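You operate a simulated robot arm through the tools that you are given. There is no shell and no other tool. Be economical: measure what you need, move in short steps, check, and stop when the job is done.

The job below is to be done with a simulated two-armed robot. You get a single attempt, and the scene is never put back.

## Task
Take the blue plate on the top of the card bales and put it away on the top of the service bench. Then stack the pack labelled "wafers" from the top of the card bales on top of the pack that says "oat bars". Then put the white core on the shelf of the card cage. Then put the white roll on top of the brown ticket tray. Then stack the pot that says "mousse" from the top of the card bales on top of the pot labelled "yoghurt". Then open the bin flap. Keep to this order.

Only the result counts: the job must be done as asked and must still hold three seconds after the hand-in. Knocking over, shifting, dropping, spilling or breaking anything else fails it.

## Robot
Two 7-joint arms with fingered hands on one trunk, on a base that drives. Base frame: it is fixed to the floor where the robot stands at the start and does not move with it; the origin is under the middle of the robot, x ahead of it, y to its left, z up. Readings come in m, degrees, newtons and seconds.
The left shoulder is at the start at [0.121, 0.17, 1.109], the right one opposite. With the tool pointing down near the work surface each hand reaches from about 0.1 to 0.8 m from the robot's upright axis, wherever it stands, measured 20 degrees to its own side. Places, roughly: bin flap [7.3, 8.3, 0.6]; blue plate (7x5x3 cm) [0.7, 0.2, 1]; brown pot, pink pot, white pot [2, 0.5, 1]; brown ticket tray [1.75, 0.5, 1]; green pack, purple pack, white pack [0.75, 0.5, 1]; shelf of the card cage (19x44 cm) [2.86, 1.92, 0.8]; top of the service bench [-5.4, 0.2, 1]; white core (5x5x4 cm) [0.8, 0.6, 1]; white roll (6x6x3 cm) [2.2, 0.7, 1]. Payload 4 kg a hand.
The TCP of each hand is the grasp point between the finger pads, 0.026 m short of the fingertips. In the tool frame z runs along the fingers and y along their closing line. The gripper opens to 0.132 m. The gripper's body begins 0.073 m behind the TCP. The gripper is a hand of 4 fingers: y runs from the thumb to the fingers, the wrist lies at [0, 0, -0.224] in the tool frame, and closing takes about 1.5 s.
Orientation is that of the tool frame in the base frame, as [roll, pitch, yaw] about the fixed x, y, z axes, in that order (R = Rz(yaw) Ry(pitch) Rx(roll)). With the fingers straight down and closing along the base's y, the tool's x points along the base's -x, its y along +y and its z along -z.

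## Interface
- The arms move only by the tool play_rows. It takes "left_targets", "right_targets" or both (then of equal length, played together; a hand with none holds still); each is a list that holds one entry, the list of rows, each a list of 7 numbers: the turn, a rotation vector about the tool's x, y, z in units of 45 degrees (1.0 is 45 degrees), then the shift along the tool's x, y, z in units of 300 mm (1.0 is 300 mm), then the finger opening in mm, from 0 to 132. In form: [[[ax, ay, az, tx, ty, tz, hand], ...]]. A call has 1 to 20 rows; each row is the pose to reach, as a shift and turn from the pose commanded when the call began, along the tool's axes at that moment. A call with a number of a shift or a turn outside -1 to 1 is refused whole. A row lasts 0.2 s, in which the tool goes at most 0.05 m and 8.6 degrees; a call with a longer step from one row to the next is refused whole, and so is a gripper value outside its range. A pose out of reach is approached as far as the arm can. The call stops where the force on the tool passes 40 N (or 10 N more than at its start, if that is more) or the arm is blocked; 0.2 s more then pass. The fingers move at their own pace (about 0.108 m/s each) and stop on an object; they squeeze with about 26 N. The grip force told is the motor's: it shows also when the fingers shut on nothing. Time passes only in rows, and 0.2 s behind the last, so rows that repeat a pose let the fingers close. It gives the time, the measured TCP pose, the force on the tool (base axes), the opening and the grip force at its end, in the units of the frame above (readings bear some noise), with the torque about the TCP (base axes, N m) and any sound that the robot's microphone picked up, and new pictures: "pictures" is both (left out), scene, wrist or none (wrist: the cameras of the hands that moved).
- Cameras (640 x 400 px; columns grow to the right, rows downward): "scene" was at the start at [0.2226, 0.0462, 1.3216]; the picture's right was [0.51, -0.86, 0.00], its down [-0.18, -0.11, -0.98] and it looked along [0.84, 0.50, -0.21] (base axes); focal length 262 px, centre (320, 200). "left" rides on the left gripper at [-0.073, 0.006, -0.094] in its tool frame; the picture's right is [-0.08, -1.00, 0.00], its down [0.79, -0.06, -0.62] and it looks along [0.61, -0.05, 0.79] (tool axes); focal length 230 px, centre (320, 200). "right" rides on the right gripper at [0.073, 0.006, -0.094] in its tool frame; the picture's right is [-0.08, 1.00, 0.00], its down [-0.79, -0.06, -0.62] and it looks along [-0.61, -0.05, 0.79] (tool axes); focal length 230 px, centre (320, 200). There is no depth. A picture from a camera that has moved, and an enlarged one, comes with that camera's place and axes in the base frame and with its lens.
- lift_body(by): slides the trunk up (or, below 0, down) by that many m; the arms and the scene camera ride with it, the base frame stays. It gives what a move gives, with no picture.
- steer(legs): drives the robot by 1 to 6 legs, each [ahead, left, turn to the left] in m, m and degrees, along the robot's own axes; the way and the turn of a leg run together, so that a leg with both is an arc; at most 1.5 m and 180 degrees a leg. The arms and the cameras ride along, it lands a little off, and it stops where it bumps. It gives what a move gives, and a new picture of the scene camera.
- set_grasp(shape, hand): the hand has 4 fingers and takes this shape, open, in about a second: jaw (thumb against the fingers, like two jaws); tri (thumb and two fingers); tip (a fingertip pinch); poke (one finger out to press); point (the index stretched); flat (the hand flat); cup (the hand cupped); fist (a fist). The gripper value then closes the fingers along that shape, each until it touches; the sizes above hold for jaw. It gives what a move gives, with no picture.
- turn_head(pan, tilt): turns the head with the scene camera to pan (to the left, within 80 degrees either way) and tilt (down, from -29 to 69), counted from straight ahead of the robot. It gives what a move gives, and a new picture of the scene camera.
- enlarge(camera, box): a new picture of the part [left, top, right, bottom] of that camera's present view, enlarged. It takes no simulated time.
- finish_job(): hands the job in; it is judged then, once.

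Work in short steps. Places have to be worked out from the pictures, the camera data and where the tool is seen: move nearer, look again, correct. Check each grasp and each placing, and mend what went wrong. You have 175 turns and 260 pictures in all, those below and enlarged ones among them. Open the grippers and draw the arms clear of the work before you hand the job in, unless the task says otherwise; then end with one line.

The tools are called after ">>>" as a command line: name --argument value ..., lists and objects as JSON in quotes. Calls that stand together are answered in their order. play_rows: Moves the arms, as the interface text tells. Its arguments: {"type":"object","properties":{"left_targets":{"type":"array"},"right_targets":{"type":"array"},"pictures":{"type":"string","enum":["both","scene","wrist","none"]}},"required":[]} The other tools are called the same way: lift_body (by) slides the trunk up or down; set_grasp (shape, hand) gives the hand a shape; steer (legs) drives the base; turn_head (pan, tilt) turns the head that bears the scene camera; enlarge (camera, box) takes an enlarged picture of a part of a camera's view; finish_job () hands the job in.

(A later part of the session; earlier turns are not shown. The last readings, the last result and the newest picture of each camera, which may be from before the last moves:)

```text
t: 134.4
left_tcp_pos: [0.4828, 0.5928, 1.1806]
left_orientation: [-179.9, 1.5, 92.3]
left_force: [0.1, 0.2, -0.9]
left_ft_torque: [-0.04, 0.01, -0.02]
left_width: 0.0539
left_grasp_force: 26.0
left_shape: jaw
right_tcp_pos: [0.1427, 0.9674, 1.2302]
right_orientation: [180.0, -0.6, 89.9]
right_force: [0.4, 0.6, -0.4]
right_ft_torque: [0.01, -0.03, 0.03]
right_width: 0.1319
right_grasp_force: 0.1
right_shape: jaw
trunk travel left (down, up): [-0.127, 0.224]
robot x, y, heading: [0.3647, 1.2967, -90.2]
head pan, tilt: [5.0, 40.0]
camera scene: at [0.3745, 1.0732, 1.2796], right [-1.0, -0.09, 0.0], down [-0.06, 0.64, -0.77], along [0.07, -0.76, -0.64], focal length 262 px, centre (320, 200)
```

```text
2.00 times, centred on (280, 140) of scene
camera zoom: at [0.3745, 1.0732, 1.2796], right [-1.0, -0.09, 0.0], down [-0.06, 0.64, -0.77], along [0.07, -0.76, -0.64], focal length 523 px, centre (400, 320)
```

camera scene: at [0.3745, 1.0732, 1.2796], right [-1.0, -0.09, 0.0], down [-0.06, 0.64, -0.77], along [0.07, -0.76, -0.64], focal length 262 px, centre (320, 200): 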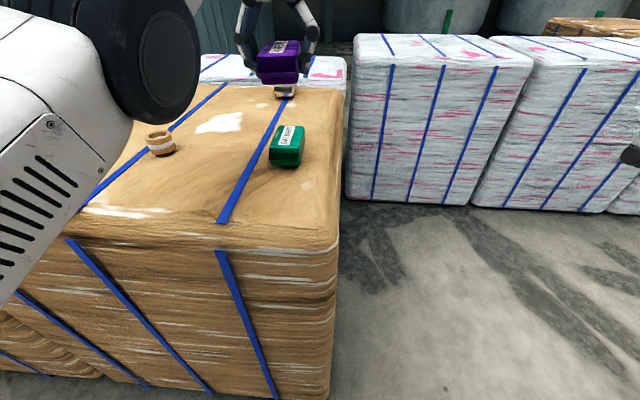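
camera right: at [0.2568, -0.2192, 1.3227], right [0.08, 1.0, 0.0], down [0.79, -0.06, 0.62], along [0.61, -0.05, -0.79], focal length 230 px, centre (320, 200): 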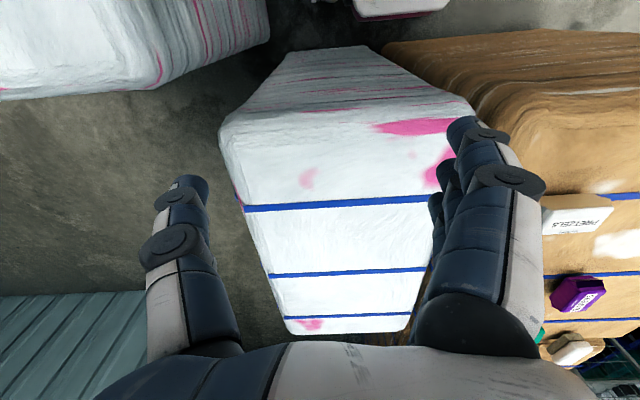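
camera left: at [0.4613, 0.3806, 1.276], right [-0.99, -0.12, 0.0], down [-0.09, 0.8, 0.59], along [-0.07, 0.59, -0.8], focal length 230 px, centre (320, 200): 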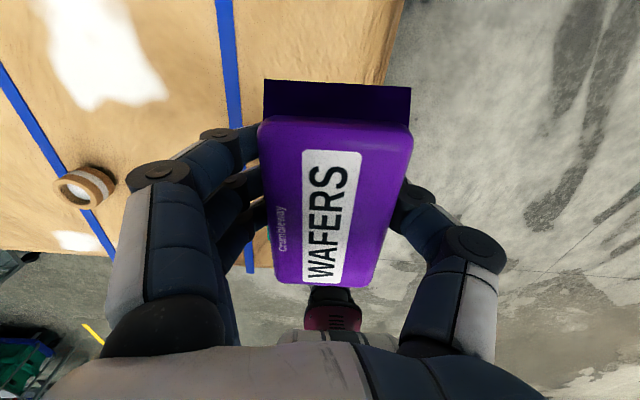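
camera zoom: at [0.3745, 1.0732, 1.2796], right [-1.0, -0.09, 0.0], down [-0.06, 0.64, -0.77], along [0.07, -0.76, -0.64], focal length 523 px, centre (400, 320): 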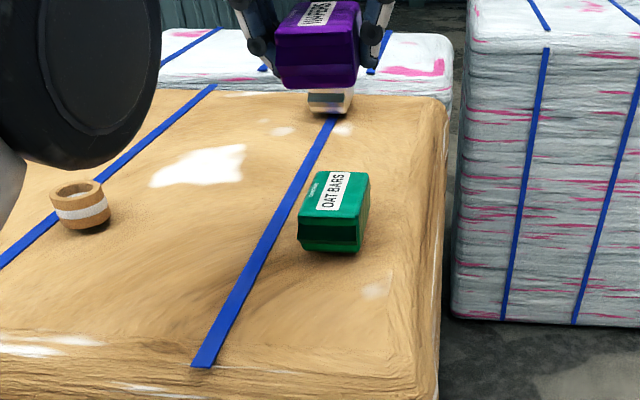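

Alignment over the oat bars agrees from both views (0.483, 0.596). I lower to about z 1.10.

>>> play_rows --left_targets '[[[0, 0, 0, 0.01, 0, 0.08, 30], [0, 0, 0, 0.01, 0, 0.16, 30], [0, 0, 0, 0.01, 0, 0.22, 30], [0, 0, 0, 0.01, 0, 0.26, 30], [0, 0, 0, 0.01, 0, 0.26, 30]]]' --pictures "none"

>>> enlarge --camera "scene" --box '[220, 80, 340, 180]'

```text
t: 135.6
left_tcp_pos: [0.4773, 0.5658, 1.1176]
left_orientation: [179.8, 1.5, 92.3]
left_force: [0.4, -0.8, -1.8]
left_ft_torque: [0.04, 0.0, 0.06]
left_width: 0.0539
left_grasp_force: 25.6
left_shape: jaw
left hand out of reach, approached as far as the arm can: row 1, 2, 3, 4, 5
right_tcp_pos: [0.1426, 0.9676, 1.2301]
right_orientation: [180.0, -0.6, 89.9]
right_force: [0.0, -0.5, 0.6]
right_ft_torque: [0.0, 0.01, 0.01]
right_width: 0.1319
right_grasp_force: 0.0
right_shape: jaw
trunk travel left (down, up): [-0.127, 0.224]
robot x, y, heading: [0.3638, 1.2974, -90.2]
head pan, tilt: [5.0, 40.0]
```

```text
4.00 times, centred on (280, 130) of scene
camera zoom: at [0.3742, 1.0728, 1.2797], right [-1.0, -0.09, 0.0], down [-0.06, 0.64, -0.77], along [0.07, -0.76, -0.64], focal length 1047 px, centre (480, 480)
```

zoom: 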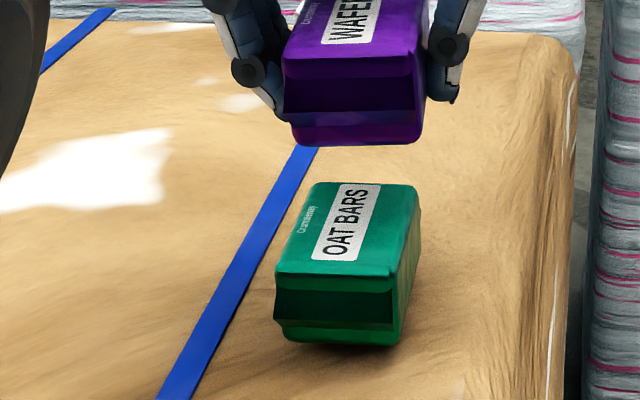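

The hand slid outward while lowering: the arm behaves as if the elbow is stuck on a sphere. I test whether it can move inward when also going left and up slightly.

>>> play_rows --left_targets '[[[0, 0, 0, 0.03, 0.03, 0, 30], [0, 0, 0, 0.06, 0.08, 0, 30], [0, 0, 0, 0.1, 0.15, 0, 30], [0, 0, 0, 0.1, 0.15, 0, 30]]]' --pictures "none"

```text
t: 136.6
left_tcp_pos: [0.5157, 0.5638, 1.1294]
left_orientation: [179.9, 1.4, 92.3]
left_force: [0.1, -0.3, -2.2]
left_ft_torque: [-0.02, -0.02, -0.02]
left_width: 0.0539
left_grasp_force: 26.3
left_shape: jaw
left hand out of reach, approached as far as the arm can: row 1, 2, 3, 4
right_tcp_pos: [0.1428, 0.9671, 1.2302]
right_orientation: [180.0, -0.6, 90.0]
right_force: [0.2, -0.5, -0.4]
right_ft_torque: [0.02, 0.02, -0.01]
right_width: 0.1319
right_grasp_force: 0.1
right_shape: jaw
trunk travel left (down, up): [-0.127, 0.224]
robot x, y, heading: [0.3619, 1.298, -90.1]
head pan, tilt: [5.0, 40.0]
```

The elbow seems stuck straight. I move the base left 0.1 so the pack hangs over free bale, then try the kind of move (down, a bit outward, with a turn) that freed it earlier.

>>> steer --legs '[[0, 0.1, 0]]'

>>> play_rows --left_targets '[[[0, 0, 0.1, -0.04, 0.0, 0.06, 30], [0, 0, 0.2, -0.08, 0.0, 0.12, 30], [0, 0, 0.3, -0.1, 0.0, 0.18, 30], [0, 0, 0.3, -0.05, 0.0, 0.22, 30], [0, 0, 0.3, 0, 0.0, 0.22, 30], [0, 0, 0.3, 0.05, 0.0, 0.22, 30]]]' --pictures "scene"

```text
t: 137.7
left_tcp_pos: [0.6158, 0.5637, 1.1286]
left_orientation: [179.9, 1.5, 92.4]
left_force: [0.0, 0.3, -2.1]
left_ft_torque: [0.0, 0.03, 0.02]
left_width: 0.054
left_grasp_force: 25.6
left_shape: jaw
right_tcp_pos: [0.2432, 0.9675, 1.2302]
right_orientation: [-179.9, -0.6, 89.9]
right_force: [-0.1, 0.7, 0.2]
right_ft_torque: [0.09, 0.08, 0.04]
right_width: 0.1318
right_grasp_force: 0.0
right_shape: jaw
trunk travel left (down, up): [-0.127, 0.224]
robot x, y, heading: [0.4651, 1.2979, -90.0]
head pan, tilt: [5.0, 40.0]
camera scene: at [0.4742, 1.0726, 1.2797], right [-1.0, -0.09, 0.0], down [-0.06, 0.64, -0.77], along [0.07, -0.76, -0.64], focal length 262 px, centre (320, 200)
```

scene: 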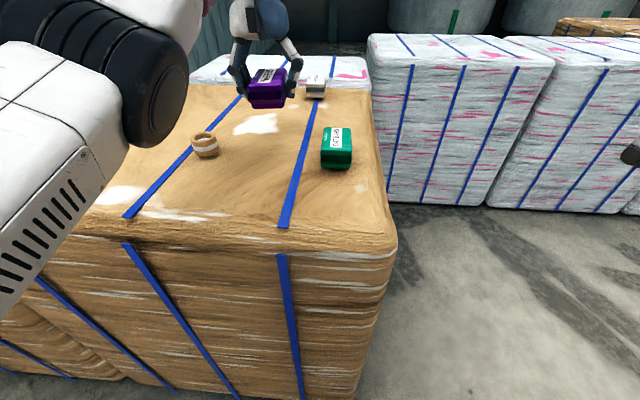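

```text
t: 139.1
left_tcp_pos: [0.6133, 0.5776, 1.0624]
left_orientation: [179.6, 1.5, 78.8]
left_force: [-0.5, 0.3, -1.4]
left_ft_torque: [-0.03, -0.02, 0.02]
left_width: 0.0539
left_grasp_force: 26.0
left_shape: jaw
left hand out of reach, approached as far as the arm can: row 1, 2, 3
right_tcp_pos: [0.2421, 0.9675, 1.2317]
right_orientation: [179.9, -0.4, 89.9]
right_force: [0.3, 0.2, 0.0]
right_ft_torque: [0.02, 0.02, 0.0]
right_width: 0.132
right_grasp_force: 0.1
right_shape: jaw
trunk travel left (down, up): [-0.127, 0.224]
robot x, y, heading: [0.4624, 1.2979, -90.1]
head pan, tilt: [5.0, 40.0]
camera scene: at [0.4731, 1.0729, 1.2798], right [-1.0, -0.09, 0.0], down [-0.06, 0.64, -0.77], along [0.07, -0.76, -0.64], focal length 262 px, centre (320, 200)
```

scene: 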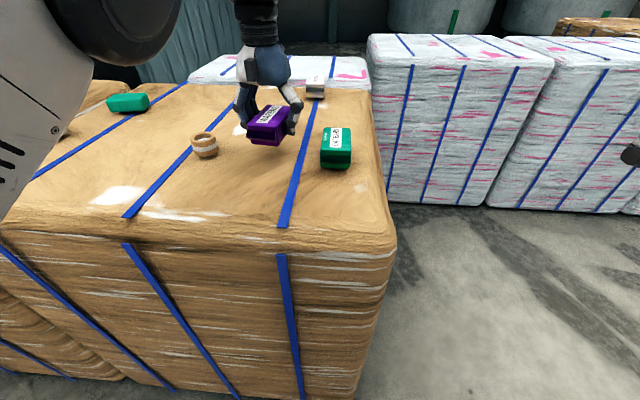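

The arm is free again. I raise and draw in a little, turning the pack back to yaw 92.

>>> play_rows --left_targets '[[[0, 0, -0.1, 0.06, -0.01, -0.04, 30], [0, 0, -0.2, 0.12, -0.02, -0.1, 30], [0, 0, -0.3, 0.15, -0.029, -0.16, 30], [0, 0, -0.3, 0.15, -0.029, -0.227, 30], [0, 0, -0.3, 0.15, -0.029, -0.227, 30]]]' --pictures "none"

```text
t: 140.3
left_tcp_pos: [0.6144, 0.6243, 1.129]
left_orientation: [180.0, 1.5, 92.4]
left_force: [-0.6, 0.6, -1.6]
left_ft_torque: [0.01, -0.01, 0.02]
left_width: 0.054
left_grasp_force: 25.9
left_shape: jaw
right_tcp_pos: [0.2412, 0.9671, 1.2305]
right_orientation: [179.9, -0.6, 89.9]
right_force: [-0.1, -0.8, 0.7]
right_ft_torque: [0.01, -0.01, -0.03]
right_width: 0.1319
right_grasp_force: 0.1
right_shape: jaw
trunk travel left (down, up): [-0.127, 0.224]
robot x, y, heading: [0.4639, 1.2985, -90.1]
head pan, tilt: [5.0, 40.0]
```

Good. I drive the base 0.13 to the right so the pack is over the oat bars.

>>> steer --legs '[[0.028, -0.131, 0]]'

>>> enlarge --camera "scene" --box '[220, 60, 340, 180]'

```text
t: 141.6
left_tcp_pos: [0.4835, 0.5962, 1.1306]
left_orientation: [179.9, 1.5, 92.3]
left_force: [-0.6, -0.4, -1.2]
left_ft_torque: [0.0, -0.04, 0.01]
left_width: 0.054
left_grasp_force: 26.2
left_shape: jaw
right_tcp_pos: [0.1108, 0.9382, 1.2299]
right_orientation: [179.9, -0.6, 89.9]
right_force: [0.3, 0.6, -1.2]
right_ft_torque: [-0.01, 0.0, -0.01]
right_width: 0.132
right_grasp_force: 0.0
right_shape: jaw
trunk travel left (down, up): [-0.127, 0.224]
robot x, y, heading: [0.3341, 1.2728, -89.9]
head pan, tilt: [5.0, 40.0]
camera scene: at [0.3419, 1.0448, 1.2797], right [-1.0, -0.09, 0.0], down [-0.05, 0.64, -0.77], along [0.07, -0.76, -0.64], focal length 262 px, centre (320, 200)
```

scene: 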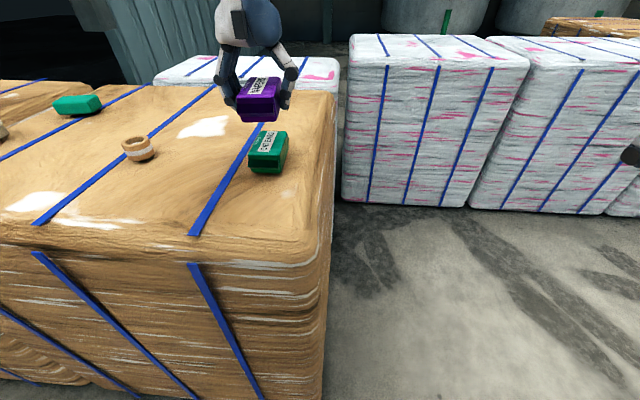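

```text
3.33 times, centred on (280, 120) of scene
camera zoom: at [0.3419, 1.0448, 1.2797], right [-1.0, -0.09, 0.0], down [-0.05, 0.64, -0.77], along [0.07, -0.76, -0.64], focal length 872 px, centre (453, 467)
```

zoom: 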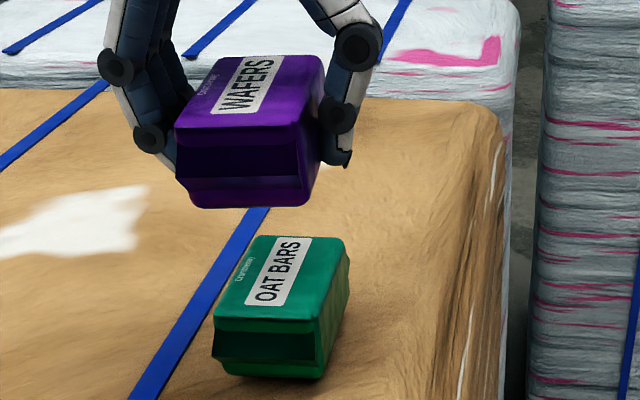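

Position matches. I lower to 1.085 and check.

>>> play_rows --left_targets '[[[0, 0, 0, 0, 0, 0.05, 30], [0, 0, 0, 0, 0, 0.1, 30], [0, 0, 0, 0, 0, 0.15, 30], [0, 0, 0, 0, 0, 0.15, 30]]]' --pictures "none"

>>> enlarge --camera "scene" --box '[220, 60, 340, 180]'

```text
t: 142.6
left_tcp_pos: [0.4853, 0.5957, 1.0836]
left_orientation: [179.8, 1.6, 92.3]
left_force: [0.4, 0.1, -1.4]
left_ft_torque: [-0.02, -0.02, -0.01]
left_width: 0.0536
left_grasp_force: 26.1
left_shape: jaw
right_tcp_pos: [0.1109, 0.9401, 1.2301]
right_orientation: [-179.9, -0.6, 89.9]
right_force: [0.6, 0.1, 0.9]
right_ft_torque: [0.01, 0.03, 0.0]
right_width: 0.132
right_grasp_force: 0.0
right_shape: jaw
trunk travel left (down, up): [-0.127, 0.224]
robot x, y, heading: [0.3324, 1.2703, -90.1]
head pan, tilt: [5.0, 40.0]
```

```text
3.33 times, centred on (280, 120) of scene
camera zoom: at [0.3429, 1.0451, 1.2797], right [-1.0, -0.09, 0.0], down [-0.06, 0.64, -0.77], along [0.07, -0.76, -0.64], focal length 872 px, centre (453, 467)
```

zoom: 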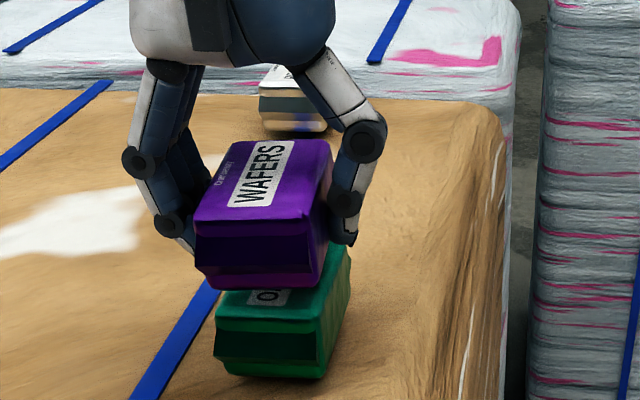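

Well aligned; still about 1 cm above. I lower in small steps.

>>> play_rows --left_targets '[[[0, 0, 0, 0, -0.01, 0.01, 30], [0, 0, 0, 0, -0.01, 0.02, 30], [0, 0, 0, 0, -0.01, 0.028, 30], [0, 0, 0, 0, -0.01, 0.028, 30]]]' --pictures "none"

>>> enlarge --camera "scene" --box '[220, 60, 340, 180]'

```text
t: 143.6
left_tcp_pos: [0.4827, 0.5951, 1.0754]
left_orientation: [179.9, 1.5, 92.3]
left_force: [-0.1, -0.1, -1.4]
left_ft_torque: [-0.01, 0.02, 0.0]
left_width: 0.0539
left_grasp_force: 26.4
left_shape: jaw
right_tcp_pos: [0.1112, 0.9393, 1.2302]
right_orientation: [-180.0, -0.5, 89.9]
right_force: [-0.3, 0.2, -0.4]
right_ft_torque: [0.0, 0.04, -0.01]
right_width: 0.1322
right_grasp_force: 0.0
right_shape: jaw
trunk travel left (down, up): [-0.127, 0.224]
robot x, y, heading: [0.3343, 1.2676, -90.0]
head pan, tilt: [5.0, 40.0]
```

```text
3.33 times, centred on (280, 120) of scene
camera zoom: at [0.343, 1.0449, 1.2797], right [-1.0, -0.09, 0.0], down [-0.06, 0.64, -0.77], along [0.07, -0.76, -0.64], focal length 872 px, centre (453, 467)
```

zoom: 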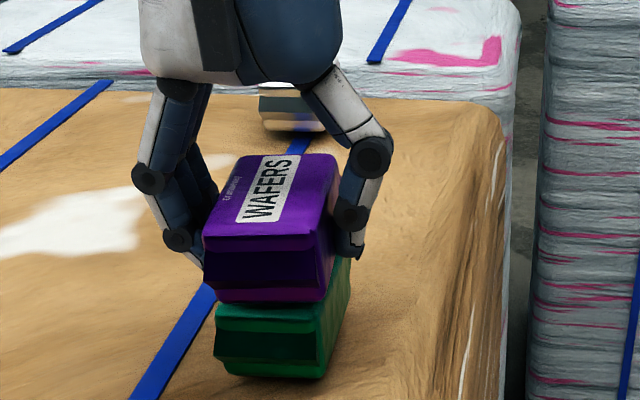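

Still no contact force (gap of a few mm). I continue down in 2 mm steps.

>>> play_rows --left_targets '[[[0, 0, 0, 0, 0, 0.007, 30], [0, 0, 0, 0, 0, 0.014, 30], [0, 0, 0, 0, 0, 0.014, 30]]]' --pictures "none"

>>> enlarge --camera "scene" --box '[220, 60, 340, 180]'

```text
t: 144.4
left_tcp_pos: [0.4815, 0.5943, 1.0718]
left_orientation: [179.9, 1.6, 92.3]
left_force: [0.3, 0.3, -2.2]
left_ft_torque: [-0.01, 0.0, 0.03]
left_width: 0.0541
left_grasp_force: 25.9
left_shape: jaw
right_tcp_pos: [0.1116, 0.9392, 1.2296]
right_orientation: [-180.0, -0.6, 89.9]
right_force: [0.5, 0.4, 0.7]
right_ft_torque: [0.04, -0.02, 0.0]
right_width: 0.1318
right_grasp_force: 0.2
right_shape: jaw
trunk travel left (down, up): [-0.127, 0.224]
robot x, y, heading: [0.3345, 1.2682, -89.8]
head pan, tilt: [5.0, 40.0]
```

```text
3.33 times, centred on (280, 120) of scene
camera zoom: at [0.3429, 1.0449, 1.2797], right [-1.0, -0.09, 0.0], down [-0.06, 0.64, -0.77], along [0.07, -0.76, -0.64], focal length 872 px, centre (453, 467)
```

zoom: 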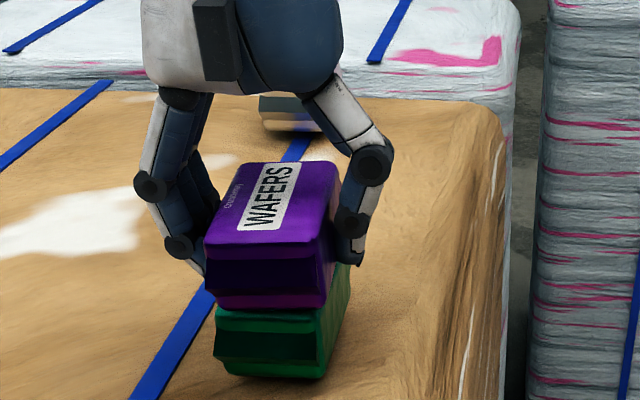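

>>> play_rows --left_targets '[[[0, 0, 0, 0, 0, 0.006, 30], [0, 0, 0, 0, 0, 0.012, 30], [0, 0, 0, 0, 0, 0.012, 30]]]' --pictures "none"

```text
t: 145.2
left_tcp_pos: [0.4809, 0.5952, 1.0692]
left_orientation: [179.9, 1.5, 92.3]
left_force: [-1.3, -1.2, 0.7]
left_ft_torque: [0.1, -0.04, -0.04]
left_width: 0.0538
left_grasp_force: 26.2
left_shape: jaw
right_tcp_pos: [0.1118, 0.9382, 1.23]
right_orientation: [-180.0, -0.6, 90.0]
right_force: [0.1, 1.0, -0.4]
right_ft_torque: [0.01, 0.02, 0.0]
right_width: 0.1318
right_grasp_force: 0.1
right_shape: jaw
trunk travel left (down, up): [-0.127, 0.224]
robot x, y, heading: [0.3374, 1.2701, -90.3]
head pan, tilt: [5.0, 40.0]
```

Contact begins. I go 1 mm more, open, and rise straight up.

>>> play_rows --left_targets '[[[0, 0, 0, 0, 0, 0.004, 30], [0, 0, 0, 0, 0, 0.004, 50], [0, 0, 0, 0, 0, 0.004, 65], [0, 0, 0, 0, 0, 0.004, 85], [0, 0, 0, 0, 0, 0.004, 90], [0, 0, 0, 0, 0, 0.004, 90]]]' --pictures "scene"

```text
t: 146.6
left_tcp_pos: [0.481, 0.5944, 1.0665]
left_orientation: [179.9, 1.4, 92.3]
left_force: [-0.1, 0.1, -0.4]
left_ft_torque: [-0.02, 0.0, -0.02]
left_width: 0.0894
left_grasp_force: 0.1
left_shape: jaw
right_tcp_pos: [0.1117, 0.9387, 1.2301]
right_orientation: [-179.9, -0.6, 89.9]
right_force: [0.6, 0.1, 0.5]
right_ft_torque: [0.01, 0.01, 0.0]
right_width: 0.132
right_grasp_force: 0.1
right_shape: jaw
trunk travel left (down, up): [-0.127, 0.224]
robot x, y, heading: [0.3346, 1.2669, -89.9]
head pan, tilt: [5.0, 40.0]
camera scene: at [0.3429, 1.045, 1.2797], right [-1.0, -0.09, 0.0], down [-0.06, 0.64, -0.77], along [0.07, -0.76, -0.64], focal length 262 px, centre (320, 200)
```

scene: 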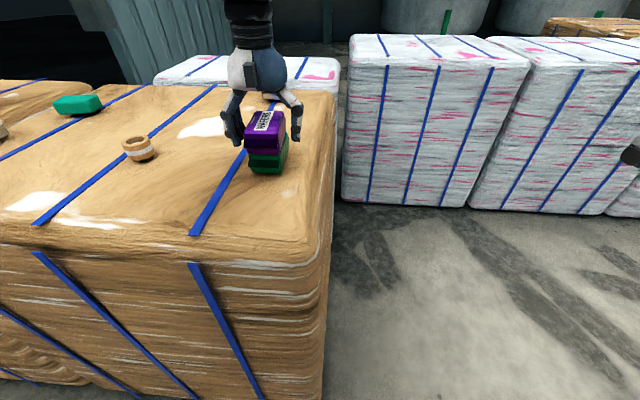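

Released. I rise straight up to z 1.15.

>>> play_rows --left_targets '[[[0, 0, 0, 0, 0, -0.08, 90], [0, 0, 0, 0, 0, -0.16, 100], [0, 0, 0, 0, 0, -0.24, 100], [0, 0, 0, 0, 0, -0.28, 100]]]' --pictures "none"

>>> enlarge --camera "scene" --box '[220, 60, 340, 180]'

```text
t: 147.6
left_tcp_pos: [0.4809, 0.5967, 1.1515]
left_orientation: [179.9, 1.5, 92.3]
left_force: [0.4, -0.4, 1.0]
left_ft_torque: [0.01, 0.05, 0.0]
left_width: 0.1001
left_grasp_force: 0.0
left_shape: jaw
right_tcp_pos: [0.1106, 0.9391, 1.2314]
right_orientation: [-180.0, -0.6, 89.8]
right_force: [-0.2, -0.2, -0.5]
right_ft_torque: [-0.02, 0.01, 0.0]
right_width: 0.1317
right_grasp_force: 0.1
right_shape: jaw
trunk travel left (down, up): [-0.127, 0.224]
robot x, y, heading: [0.3322, 1.2686, -90.2]
head pan, tilt: [5.0, 40.0]
```

```text
3.33 times, centred on (280, 120) of scene
camera zoom: at [0.3429, 1.045, 1.2797], right [-1.0, -0.09, 0.0], down [-0.06, 0.64, -0.77], along [0.07, -0.76, -0.64], focal length 872 px, centre (453, 467)
```

zoom: 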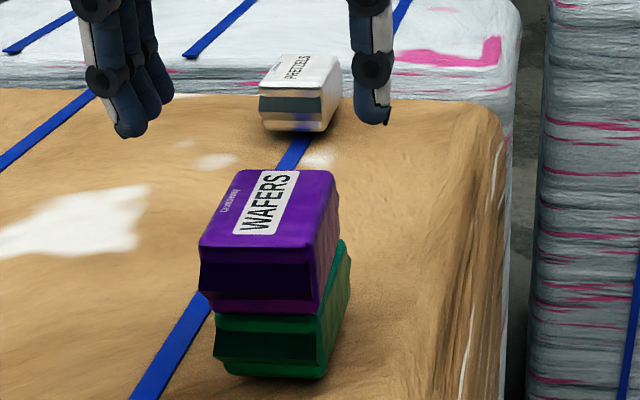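

Wafers stand on the oat bars. Next the core at about (0.76, 0.60): I drive left 0.25 to bring the hand there.

>>> steer --legs '[[0, 0.27, 0]]'

>>> enlarge --camera "left" --box '[0, 0, 640, 400]'

```text
t: 149.5
left_tcp_pos: [0.7528, 0.5958, 1.1515]
left_orientation: [179.9, 1.5, 92.3]
left_force: [0.4, -0.7, -0.1]
left_ft_torque: [-0.01, 0.02, -0.02]
left_width: 0.0998
left_grasp_force: 0.0
left_shape: jaw
right_tcp_pos: [0.3814, 0.9399, 1.2309]
right_orientation: [179.9, -0.6, 89.9]
right_force: [0.1, 0.7, -0.7]
right_ft_torque: [0.02, 0.02, 0.03]
right_width: 0.132
right_grasp_force: 0.2
right_shape: jaw
trunk travel left (down, up): [-0.127, 0.224]
robot x, y, heading: [0.6052, 1.2731, -90.0]
head pan, tilt: [5.0, 40.0]
camera scene: at [0.6139, 1.0448, 1.2797], right [-1.0, -0.09, 0.0], down [-0.06, 0.64, -0.77], along [0.07, -0.76, -0.64], focal length 262 px, centre (320, 200)
```

scene: 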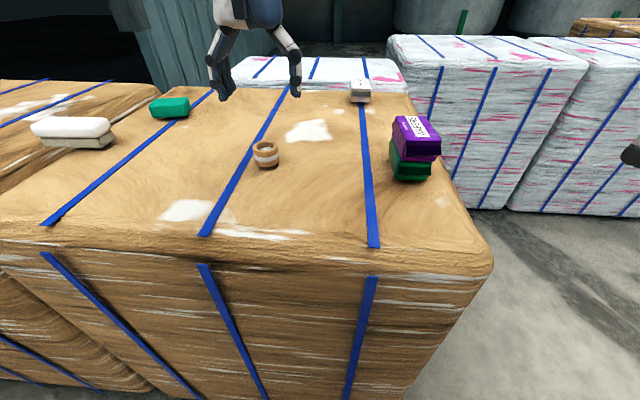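

```text
1.00 times, centred on (320, 200) of left
camera zoom: at [0.7603, 0.5252, 1.2466], right [-0.99, -0.12, 0.0], down [-0.09, 0.8, 0.6], along [-0.07, 0.59, -0.8], focal length 230 px, centre (320, 200)
```

zoom: 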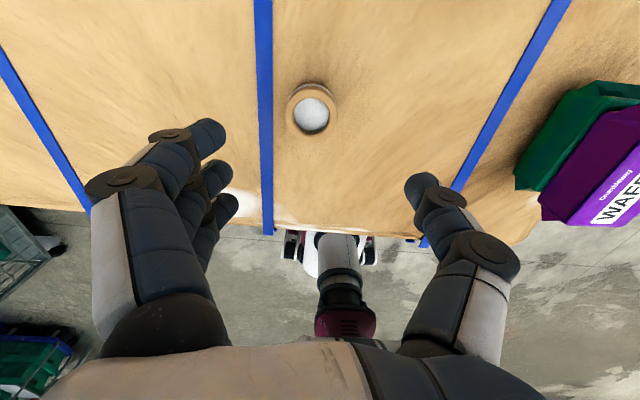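

Core top centre is about (0.762, 0.588). I lower to z 1.06 with 90 mm opening and recheck.

>>> play_rows --left_targets '[[[0, 0, 0, -0.01, 0.01, 0.08, 100], [0, 0, 0, -0.027, 0.03, 0.16, 90], [0, 0, 0, -0.027, 0.03, 0.24, 90], [0, 0, 0, -0.027, 0.03, 0.3, 90], [0, 0, 0, -0.027, 0.03, 0.3, 90]]]' --pictures "both"

```text
t: 150.7
left_tcp_pos: [0.7616, 0.5873, 1.061]
left_orientation: [179.9, 1.5, 92.3]
left_force: [0.4, -0.2, 0.2]
left_ft_torque: [0.0, -0.02, 0.02]
left_width: 0.0907
left_grasp_force: 0.1
left_shape: jaw
right_tcp_pos: [0.3815, 0.9384, 1.2318]
right_orientation: [180.0, -0.4, 89.9]
right_force: [0.1, 0.0, 0.5]
right_ft_torque: [0.04, -0.01, -0.02]
right_width: 0.1319
right_grasp_force: 0.1
right_shape: jaw
trunk travel left (down, up): [-0.127, 0.224]
robot x, y, heading: [0.6039, 1.2717, -90.3]
head pan, tilt: [5.0, 40.0]
camera scene: at [0.6132, 1.045, 1.2798], right [-1.0, -0.09, 0.0], down [-0.06, 0.64, -0.77], along [0.07, -0.76, -0.64], focal length 262 px, centre (320, 200)
camera left: at [0.769, 0.5157, 1.1568], right [-0.99, -0.12, 0.0], down [-0.09, 0.8, 0.6], along [-0.07, 0.59, -0.8], focal length 230 px, centre (320, 200)
```

scene: 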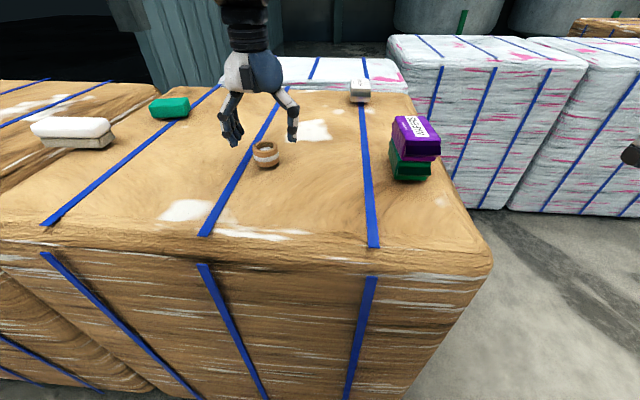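
left: 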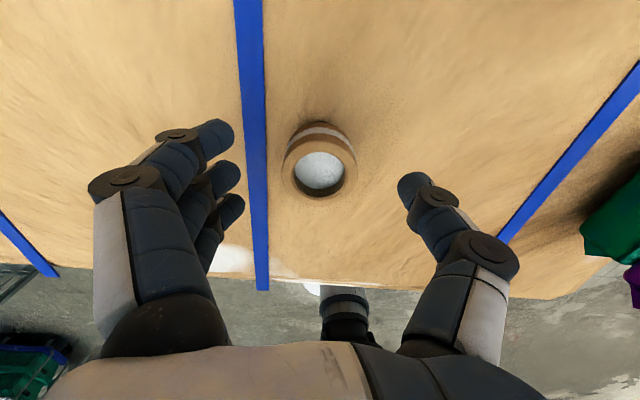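

Centred within 2 mm. I lower to z 1.02 and close.

>>> play_rows --left_targets '[[[0, 0, 0, 0.005, -0.004, 0.06, 90], [0, 0, 0, 0.005, -0.004, 0.11, 90], [0, 0, 0, 0.005, -0.004, 0.137, 80], [0, 0, 0, 0.005, -0.004, 0.137, 60], [0, 0, 0, 0.005, -0.004, 0.137, 30], [0, 0, 0, 0.005, -0.004, 0.137, 20], [0, 0, 0, 0.005, -0.004, 0.137, 20], [0, 0, 0, 0.005, -0.004, 0.137, 20]]]' --pictures "wrist"

```text
t: 152.5
left_tcp_pos: [0.7584, 0.5872, 1.0216]
left_orientation: [179.9, 1.7, 92.2]
left_force: [-2.0, -3.0, 14.2]
left_ft_torque: [0.1, -0.44, -0.05]
left_width: 0.03
left_grasp_force: 26.2
left_shape: jaw
right_tcp_pos: [0.381, 0.9412, 1.2317]
right_orientation: [-180.0, -0.5, 89.9]
right_force: [0.1, 0.2, 0.4]
right_ft_torque: [0.0, 0.0, -0.01]
right_width: 0.1319
right_grasp_force: 0.1
right_shape: jaw
trunk travel left (down, up): [-0.127, 0.224]
robot x, y, heading: [0.6045, 1.2677, -90.2]
head pan, tilt: [5.0, 40.0]
camera left: at [0.7668, 0.5167, 1.1174], right [-0.99, -0.12, 0.0], down [-0.09, 0.8, 0.59], along [-0.07, 0.59, -0.81], focal length 230 px, centre (320, 200)
```

left: 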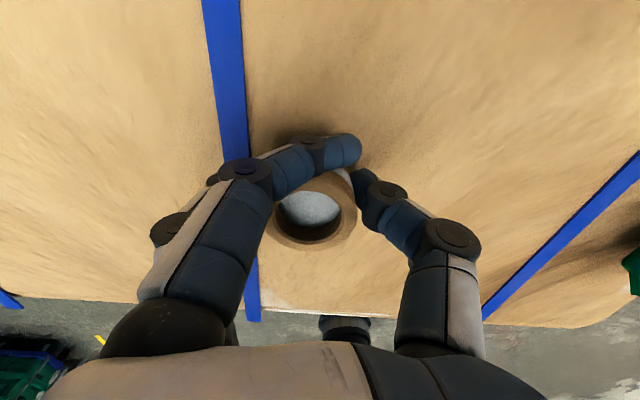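

The ring slipped towards the robot between thumb and fingers; not a sound grip. I open and recentre.

>>> play_rows --left_targets '[[[0, 0, 0, 0, 0, 0, 60], [0, 0, 0, 0, 0, 0, 85], [0, 0, 0, 0, 0, 0, 85], [0, 0, 0, 0, 0, 0, 85]]]' --pictures "wrist"

```text
t: 153.5
left_tcp_pos: [0.7566, 0.5881, 1.0229]
left_orientation: [179.9, 1.6, 92.2]
left_force: [-7.6, -0.3, 17.4]
left_ft_torque: [0.33, -0.51, 0.16]
left_width: 0.0795
left_grasp_force: 0.1
left_shape: jaw
right_tcp_pos: [0.38, 0.9402, 1.2306]
right_orientation: [179.9, -0.5, 89.9]
right_force: [-0.6, -0.1, 0.6]
right_ft_torque: [-0.03, -0.05, 0.02]
right_width: 0.1317
right_grasp_force: 0.1
right_shape: jaw
trunk travel left (down, up): [-0.127, 0.224]
robot x, y, heading: [0.6063, 1.269, -90.5]
head pan, tilt: [5.0, 40.0]
camera left: at [0.766, 0.5174, 1.1171], right [-0.99, -0.12, 0.0], down [-0.09, 0.8, 0.59], along [-0.07, 0.59, -0.8], focal length 230 px, centre (320, 200)
```

left: 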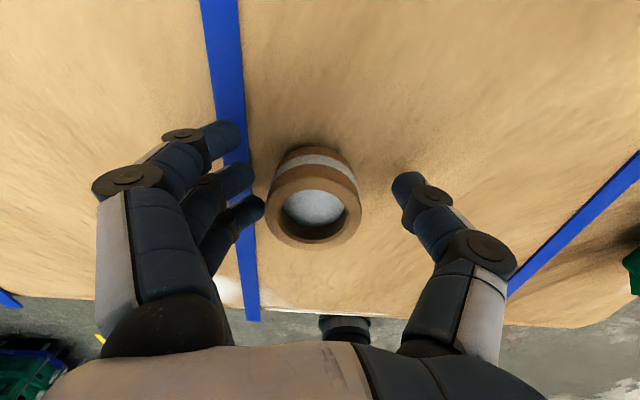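

Fingertips are pressing on the bale, so I raise 5 mm, close again, and look at it.

>>> play_rows --left_targets '[[[0, 0, 0, 0.0, 0.012, -0.02, 85], [0, 0, 0, 0.0, 0.012, -0.02, 85], [0, 0, 0, 0.0, 0.012, -0.02, 60], [0, 0, 0, 0.0, 0.012, -0.02, 40], [0, 0, 0, 0.0, 0.012, -0.02, 30], [0, 0, 0, 0.0, 0.012, -0.02, 30], [0, 0, 0, 0.0, 0.012, -0.02, 30]]]' --pictures "wrist"

>>> enlarge --camera "scene" --box '[200, 80, 330, 190]'

```text
t: 155.1
left_tcp_pos: [0.7638, 0.5874, 1.0258]
left_orientation: [179.8, 1.4, 92.3]
left_force: [0.1, -0.7, -0.5]
left_ft_torque: [0.03, -0.01, 0.01]
left_width: 0.0277
left_grasp_force: 26.4
left_shape: jaw
right_tcp_pos: [0.3805, 0.9393, 1.2299]
right_orientation: [-180.0, -0.6, 89.9]
right_force: [0.0, 0.0, -0.3]
right_ft_torque: [0.0, 0.01, -0.02]
right_width: 0.1318
right_grasp_force: 0.0
right_shape: jaw
trunk travel left (down, up): [-0.127, 0.224]
robot x, y, heading: [0.6045, 1.2682, -90.1]
head pan, tilt: [5.0, 40.0]
camera left: at [0.7715, 0.5162, 1.1216], right [-0.99, -0.12, 0.0], down [-0.09, 0.8, 0.6], along [-0.07, 0.59, -0.8], focal length 230 px, centre (320, 200)
```

left: 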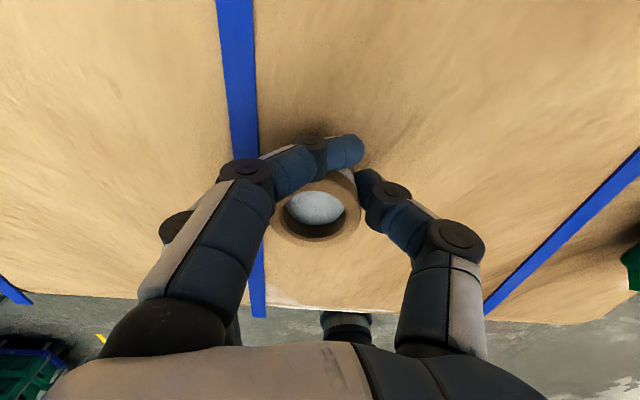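

```text
3.64 times, centred on (265, 135) of scene
camera zoom: at [0.6132, 1.0448, 1.2797], right [-1.0, -0.09, 0.0], down [-0.06, 0.64, -0.77], along [0.07, -0.76, -0.64], focal length 952 px, centre (520, 436)
```

zoom: 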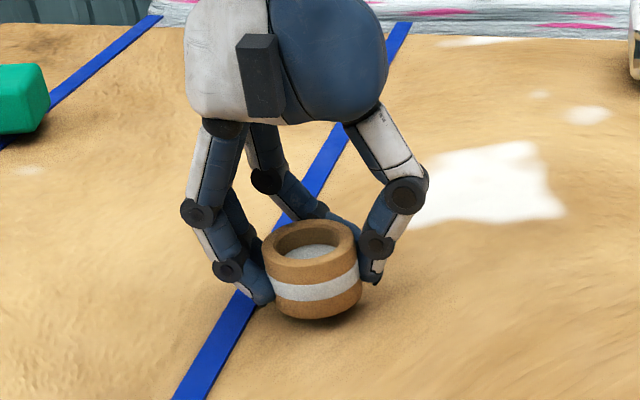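

The core is caged by thumb, ring finger and index behind. I test with a slow small lift.

>>> play_rows --left_targets '[[[0, 0, 0, 0, 0, -0.02, 20], [0, 0, 0, 0, 0, -0.05, 20], [0, 0, 0, 0, 0, -0.09, 20], [0, 0, 0, 0, 0, -0.13, 20], [0, 0, 0, 0, 0, -0.13, 20]]]' --pictures "wrist"

>>> enlarge --camera "scene" --box '[200, 60, 330, 190]'

```text
t: 156.3
left_tcp_pos: [0.7639, 0.588, 1.0641]
left_orientation: [179.9, 1.5, 92.3]
left_force: [0.3, 0.5, -1.2]
left_ft_torque: [-0.04, 0.0, -0.01]
left_width: 0.0273
left_grasp_force: 25.9
left_shape: jaw
right_tcp_pos: [0.3816, 0.9377, 1.2309]
right_orientation: [-180.0, -0.6, 90.0]
right_force: [-0.1, 0.0, -0.1]
right_ft_torque: [-0.02, -0.03, -0.03]
right_width: 0.1317
right_grasp_force: 0.1
right_shape: jaw
trunk travel left (down, up): [-0.127, 0.224]
robot x, y, heading: [0.6049, 1.2701, -90.2]
head pan, tilt: [5.0, 40.0]
camera left: at [0.7712, 0.5169, 1.1608], right [-0.99, -0.12, 0.0], down [-0.09, 0.8, 0.6], along [-0.07, 0.59, -0.8], focal length 230 px, centre (320, 200)
```

left: 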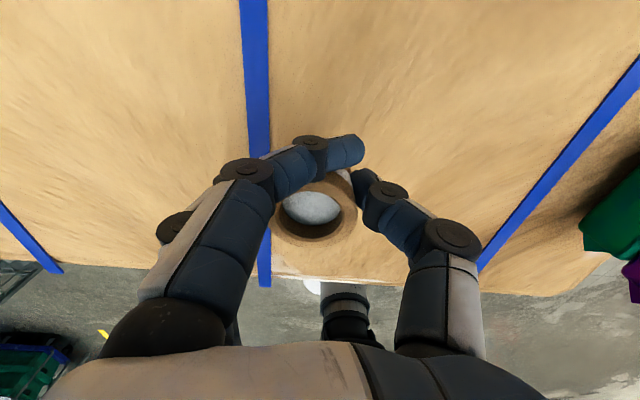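

```text
3.08 times, centred on (265, 125) of scene
camera zoom: at [0.6132, 1.0446, 1.2796], right [-1.0, -0.09, 0.0], down [-0.06, 0.64, -0.77], along [0.07, -0.76, -0.64], focal length 805 px, centre (489, 431)
```

zoom: 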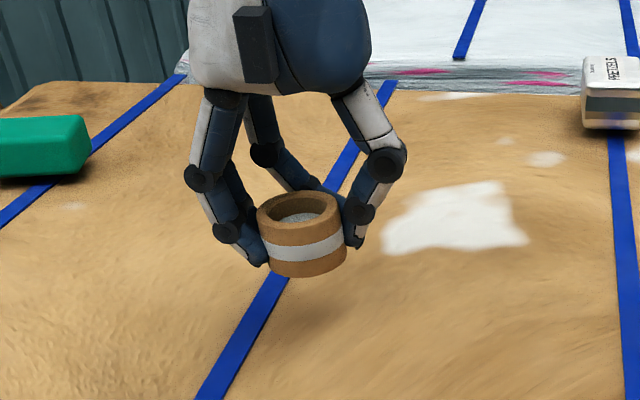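

Held and level. I raise it, back away from the bales and turn to look for the card cage.

>>> play_rows --left_targets '[[[0, 0, 0, 0, 0, -0.08, 20], [0, 0, 0, 0, 0, -0.16, 20], [0, 0, 0, 0, 0, -0.24, 20], [0, 0, 0, 0, 0, -0.3, 20]]]' --pictures "none"

>>> steer --legs '[[-0.65, 0, 0], [0, 0, 90]]'

>>> turn_head --pan 0 --tilt 20

```text
t: 157.3
left_tcp_pos: [0.7626, 0.5905, 1.1557]
left_orientation: [179.9, 1.5, 92.3]
left_force: [-0.3, -0.9, 0.0]
left_ft_torque: [-0.02, -0.02, 0.01]
left_width: 0.0272
left_grasp_force: 26.2
left_shape: jaw
right_tcp_pos: [0.381, 0.9389, 1.2291]
right_orientation: [-180.0, -0.6, 90.0]
right_force: [1.3, -0.1, 0.5]
right_ft_torque: [-0.04, 0.01, 0.02]
right_width: 0.1317
right_grasp_force: 0.1
right_shape: jaw
trunk travel left (down, up): [-0.127, 0.224]
robot x, y, heading: [0.6021, 1.27, -90.0]
head pan, tilt: [5.0, 40.0]
```

```text
t: 164.8
left_tcp_pos: [1.2851, 2.079, 1.1562]
left_orientation: [179.9, 1.5, -177.6]
left_force: [-0.7, -0.3, -0.7]
left_ft_torque: [0.01, -0.02, 0.0]
left_width: 0.0272
left_grasp_force: 25.9
left_shape: jaw
right_tcp_pos: [0.936, 1.6976, 1.2307]
right_orientation: [-180.0, -0.6, 179.9]
right_force: [0.1, 0.8, 0.8]
right_ft_torque: [0.02, -0.03, -0.01]
right_width: 0.1318
right_grasp_force: 0.1
right_shape: jaw
trunk travel left (down, up): [-0.127, 0.224]
robot x, y, heading: [0.6051, 1.9178, -0.0]
head pan, tilt: [5.0, 40.0]
camera scene: at [0.8308, 1.9265, 1.2797], right [0.09, -1.0, 0.0], down [-0.64, -0.06, -0.77], along [0.76, 0.07, -0.64], focal length 262 px, centre (320, 200)
```

scene: 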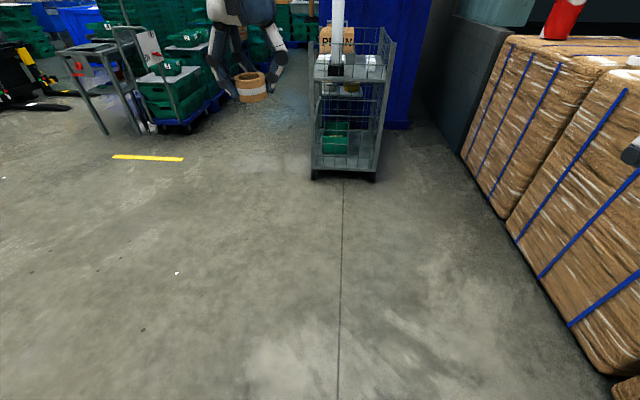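

```text
t: 165.6
left_tcp_pos: [1.2851, 2.0783, 1.1557]
left_orientation: [179.8, 1.6, -177.7]
left_force: [-0.8, 0.3, -0.2]
left_ft_torque: [-0.02, -0.02, 0.0]
left_width: 0.0271
left_grasp_force: 25.9
left_shape: jaw
right_tcp_pos: [0.9363, 1.6977, 1.2291]
right_orientation: [-180.0, -0.6, 179.9]
right_force: [0.2, 0.1, 0.7]
right_ft_torque: [0.0, 0.03, 0.0]
right_width: 0.1317
right_grasp_force: 0.1
right_shape: jaw
trunk travel left (down, up): [-0.127, 0.224]
robot x, y, heading: [0.6064, 1.9204, -0.6]
head pan, tilt: [0.0, 20.0]
camera scene: at [0.8393, 1.9189, 1.311], right [0.0, -1.0, 0.0], down [-0.34, 0.0, -0.94], along [0.94, 0.0, -0.34], focal length 262 px, centre (320, 200)
```

scene: 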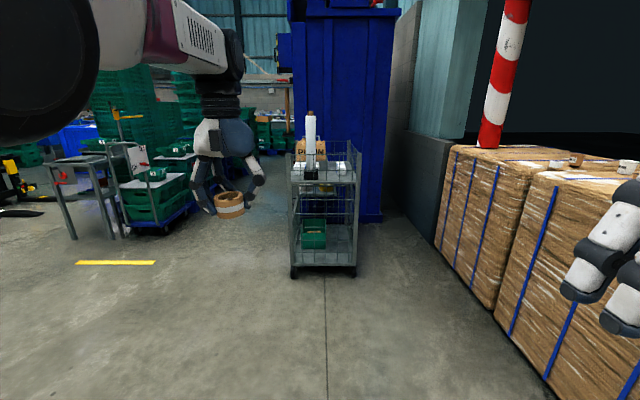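

The cage stands straight ahead; its top shelf (z≈0.8) is the target. I zoom in.

>>> enlarge --camera "scene" --box '[270, 90, 380, 200]'

```text
3.64 times, centred on (325, 145) of scene
camera zoom: at [0.8393, 1.9189, 1.311], right [0.0, -1.0, 0.0], down [-0.34, 0.0, -0.94], along [0.94, 0.0, -0.34], focal length 952 px, centre (302, 400)
```

zoom: 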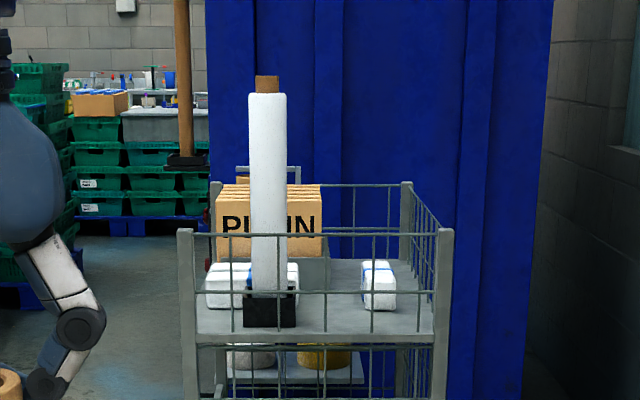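

There are several levels in this cage. I drive 1 m nearer to see which one is the 19×44 cm shelf at z≈0.8.

>>> steer --legs '[[0.95, 0, 0.5]]'

>>> turn_head --pan 0 --tilt 32

```text
t: 170.6
left_tcp_pos: [2.2322, 2.0884, 1.1545]
left_orientation: [179.9, 1.5, -177.2]
left_force: [0.1, 0.3, -0.4]
left_ft_torque: [0.01, 0.0, 0.01]
left_width: 0.0272
left_grasp_force: 25.7
left_shape: jaw
right_tcp_pos: [1.8878, 1.704, 1.2294]
right_orientation: [179.9, -0.5, -179.5]
right_force: [0.4, -0.7, -0.5]
right_ft_torque: [0.0, 0.0, 0.0]
right_width: 0.1318
right_grasp_force: 0.0
right_shape: jaw
trunk travel left (down, up): [-0.127, 0.224]
robot x, y, heading: [1.5494, 1.9229, 0.5]
head pan, tilt: [0.0, 20.0]
camera scene: at [1.7877, 1.9248, 1.3111], right [0.01, -1.0, 0.0], down [-0.34, 0.0, -0.94], along [0.94, 0.01, -0.34], focal length 262 px, centre (320, 200)
```

scene: 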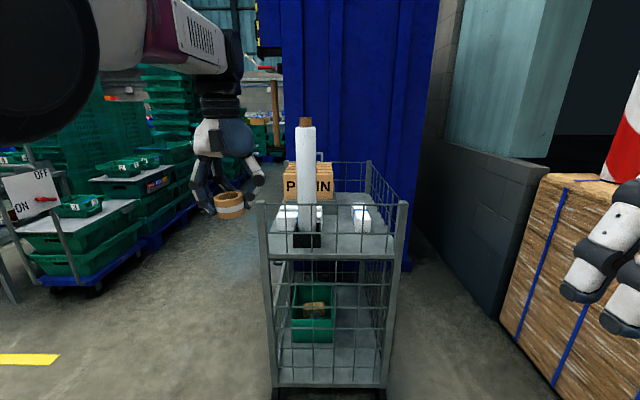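

```text
t: 171.3
left_tcp_pos: [2.2324, 2.0884, 1.1559]
left_orientation: [179.8, 1.5, -177.1]
left_force: [-0.1, -0.5, -0.9]
left_ft_torque: [-0.01, 0.0, -0.01]
left_width: 0.0272
left_grasp_force: 25.9
left_shape: jaw
right_tcp_pos: [1.8858, 1.7029, 1.2304]
right_orientation: [179.9, -0.5, -179.5]
right_force: [0.2, 0.3, 0.5]
right_ft_torque: [0.05, -0.02, 0.0]
right_width: 0.1319
right_grasp_force: 0.1
right_shape: jaw
trunk travel left (down, up): [-0.127, 0.224]
robot x, y, heading: [1.555, 1.9247, 0.3]
head pan, tilt: [0.0, 32.0]
camera scene: at [1.784, 1.9247, 1.292], right [0.01, -1.0, 0.0], down [-0.53, 0.0, -0.85], along [0.85, 0.01, -0.53], focal length 262 px, centre (320, 200)
```

scene: 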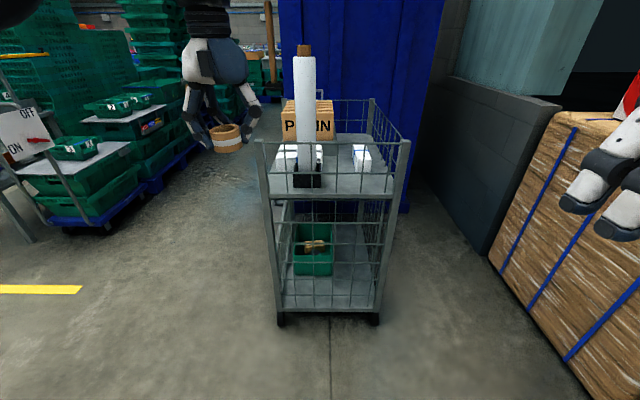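

Cage front at x≈2.64, shelf z≈0.78, mesh top ≈0.99; the right front part of the shelf (around 2.80, 1.79) is free. I go right, then forward to bring the core above it.

>>> steer --legs '[[0, -0.3, 0], [0.54, 0, 0]]'

>>> turn_head --pan 10 --tilt 42

```text
t: 176.1
left_tcp_pos: [2.7742, 1.7915, 1.1554]
left_orientation: [179.9, 1.5, -177.4]
left_force: [0.3, 0.4, -0.4]
left_ft_torque: [0.0, 0.0, 0.01]
left_width: 0.0275
left_grasp_force: 25.6
left_shape: jaw
right_tcp_pos: [2.4291, 1.4069, 1.2306]
right_orientation: [-180.0, -0.6, -179.6]
right_force: [1.0, 0.6, 0.0]
right_ft_torque: [0.02, 0.01, -0.02]
right_width: 0.132
right_grasp_force: 0.0
right_shape: jaw
trunk travel left (down, up): [-0.127, 0.224]
robot x, y, heading: [2.094, 1.6271, 0.3]
head pan, tilt: [0.0, 32.0]
camera scene: at [2.3262, 1.6278, 1.2919], right [0.01, -1.0, 0.0], down [-0.53, 0.0, -0.85], along [0.85, 0.01, -0.53], focal length 262 px, centre (320, 200)
```

scene: 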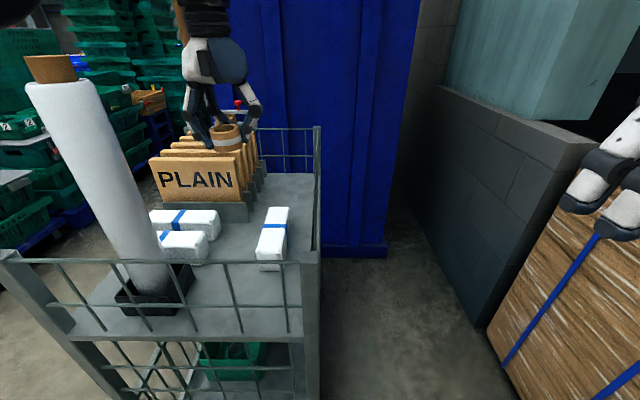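

```text
t: 176.8
left_tcp_pos: [2.7742, 1.7905, 1.1548]
left_orientation: [179.9, 1.4, -177.3]
left_force: [0.8, 0.8, -0.8]
left_ft_torque: [-0.01, -0.04, -0.05]
left_width: 0.0271
left_grasp_force: 26.2
left_shape: jaw
right_tcp_pos: [2.4282, 1.4069, 1.2299]
right_orientation: [180.0, -0.4, -179.5]
right_force: [0.5, 0.1, -0.4]
right_ft_torque: [-0.01, -0.01, -0.01]
right_width: 0.1318
right_grasp_force: 0.0
right_shape: jaw
trunk travel left (down, up): [-0.127, 0.224]
robot x, y, heading: [2.0975, 1.624, 0.5]
head pan, tilt: [10.0, 42.0]
camera scene: at [2.3186, 1.6422, 1.2768], right [0.18, -0.98, 0.0], down [-0.66, -0.12, -0.74], along [0.73, 0.13, -0.67], focal length 262 px, centre (320, 200)
```

scene: 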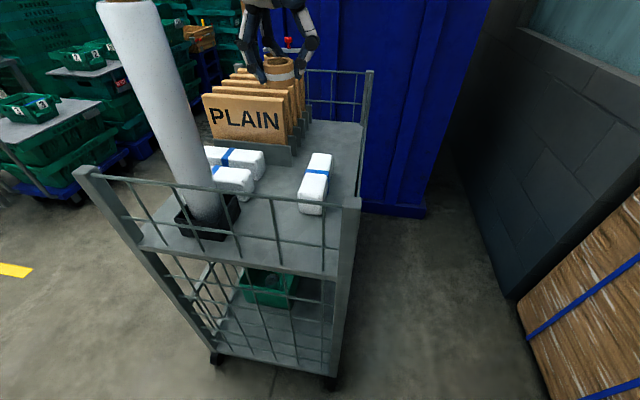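

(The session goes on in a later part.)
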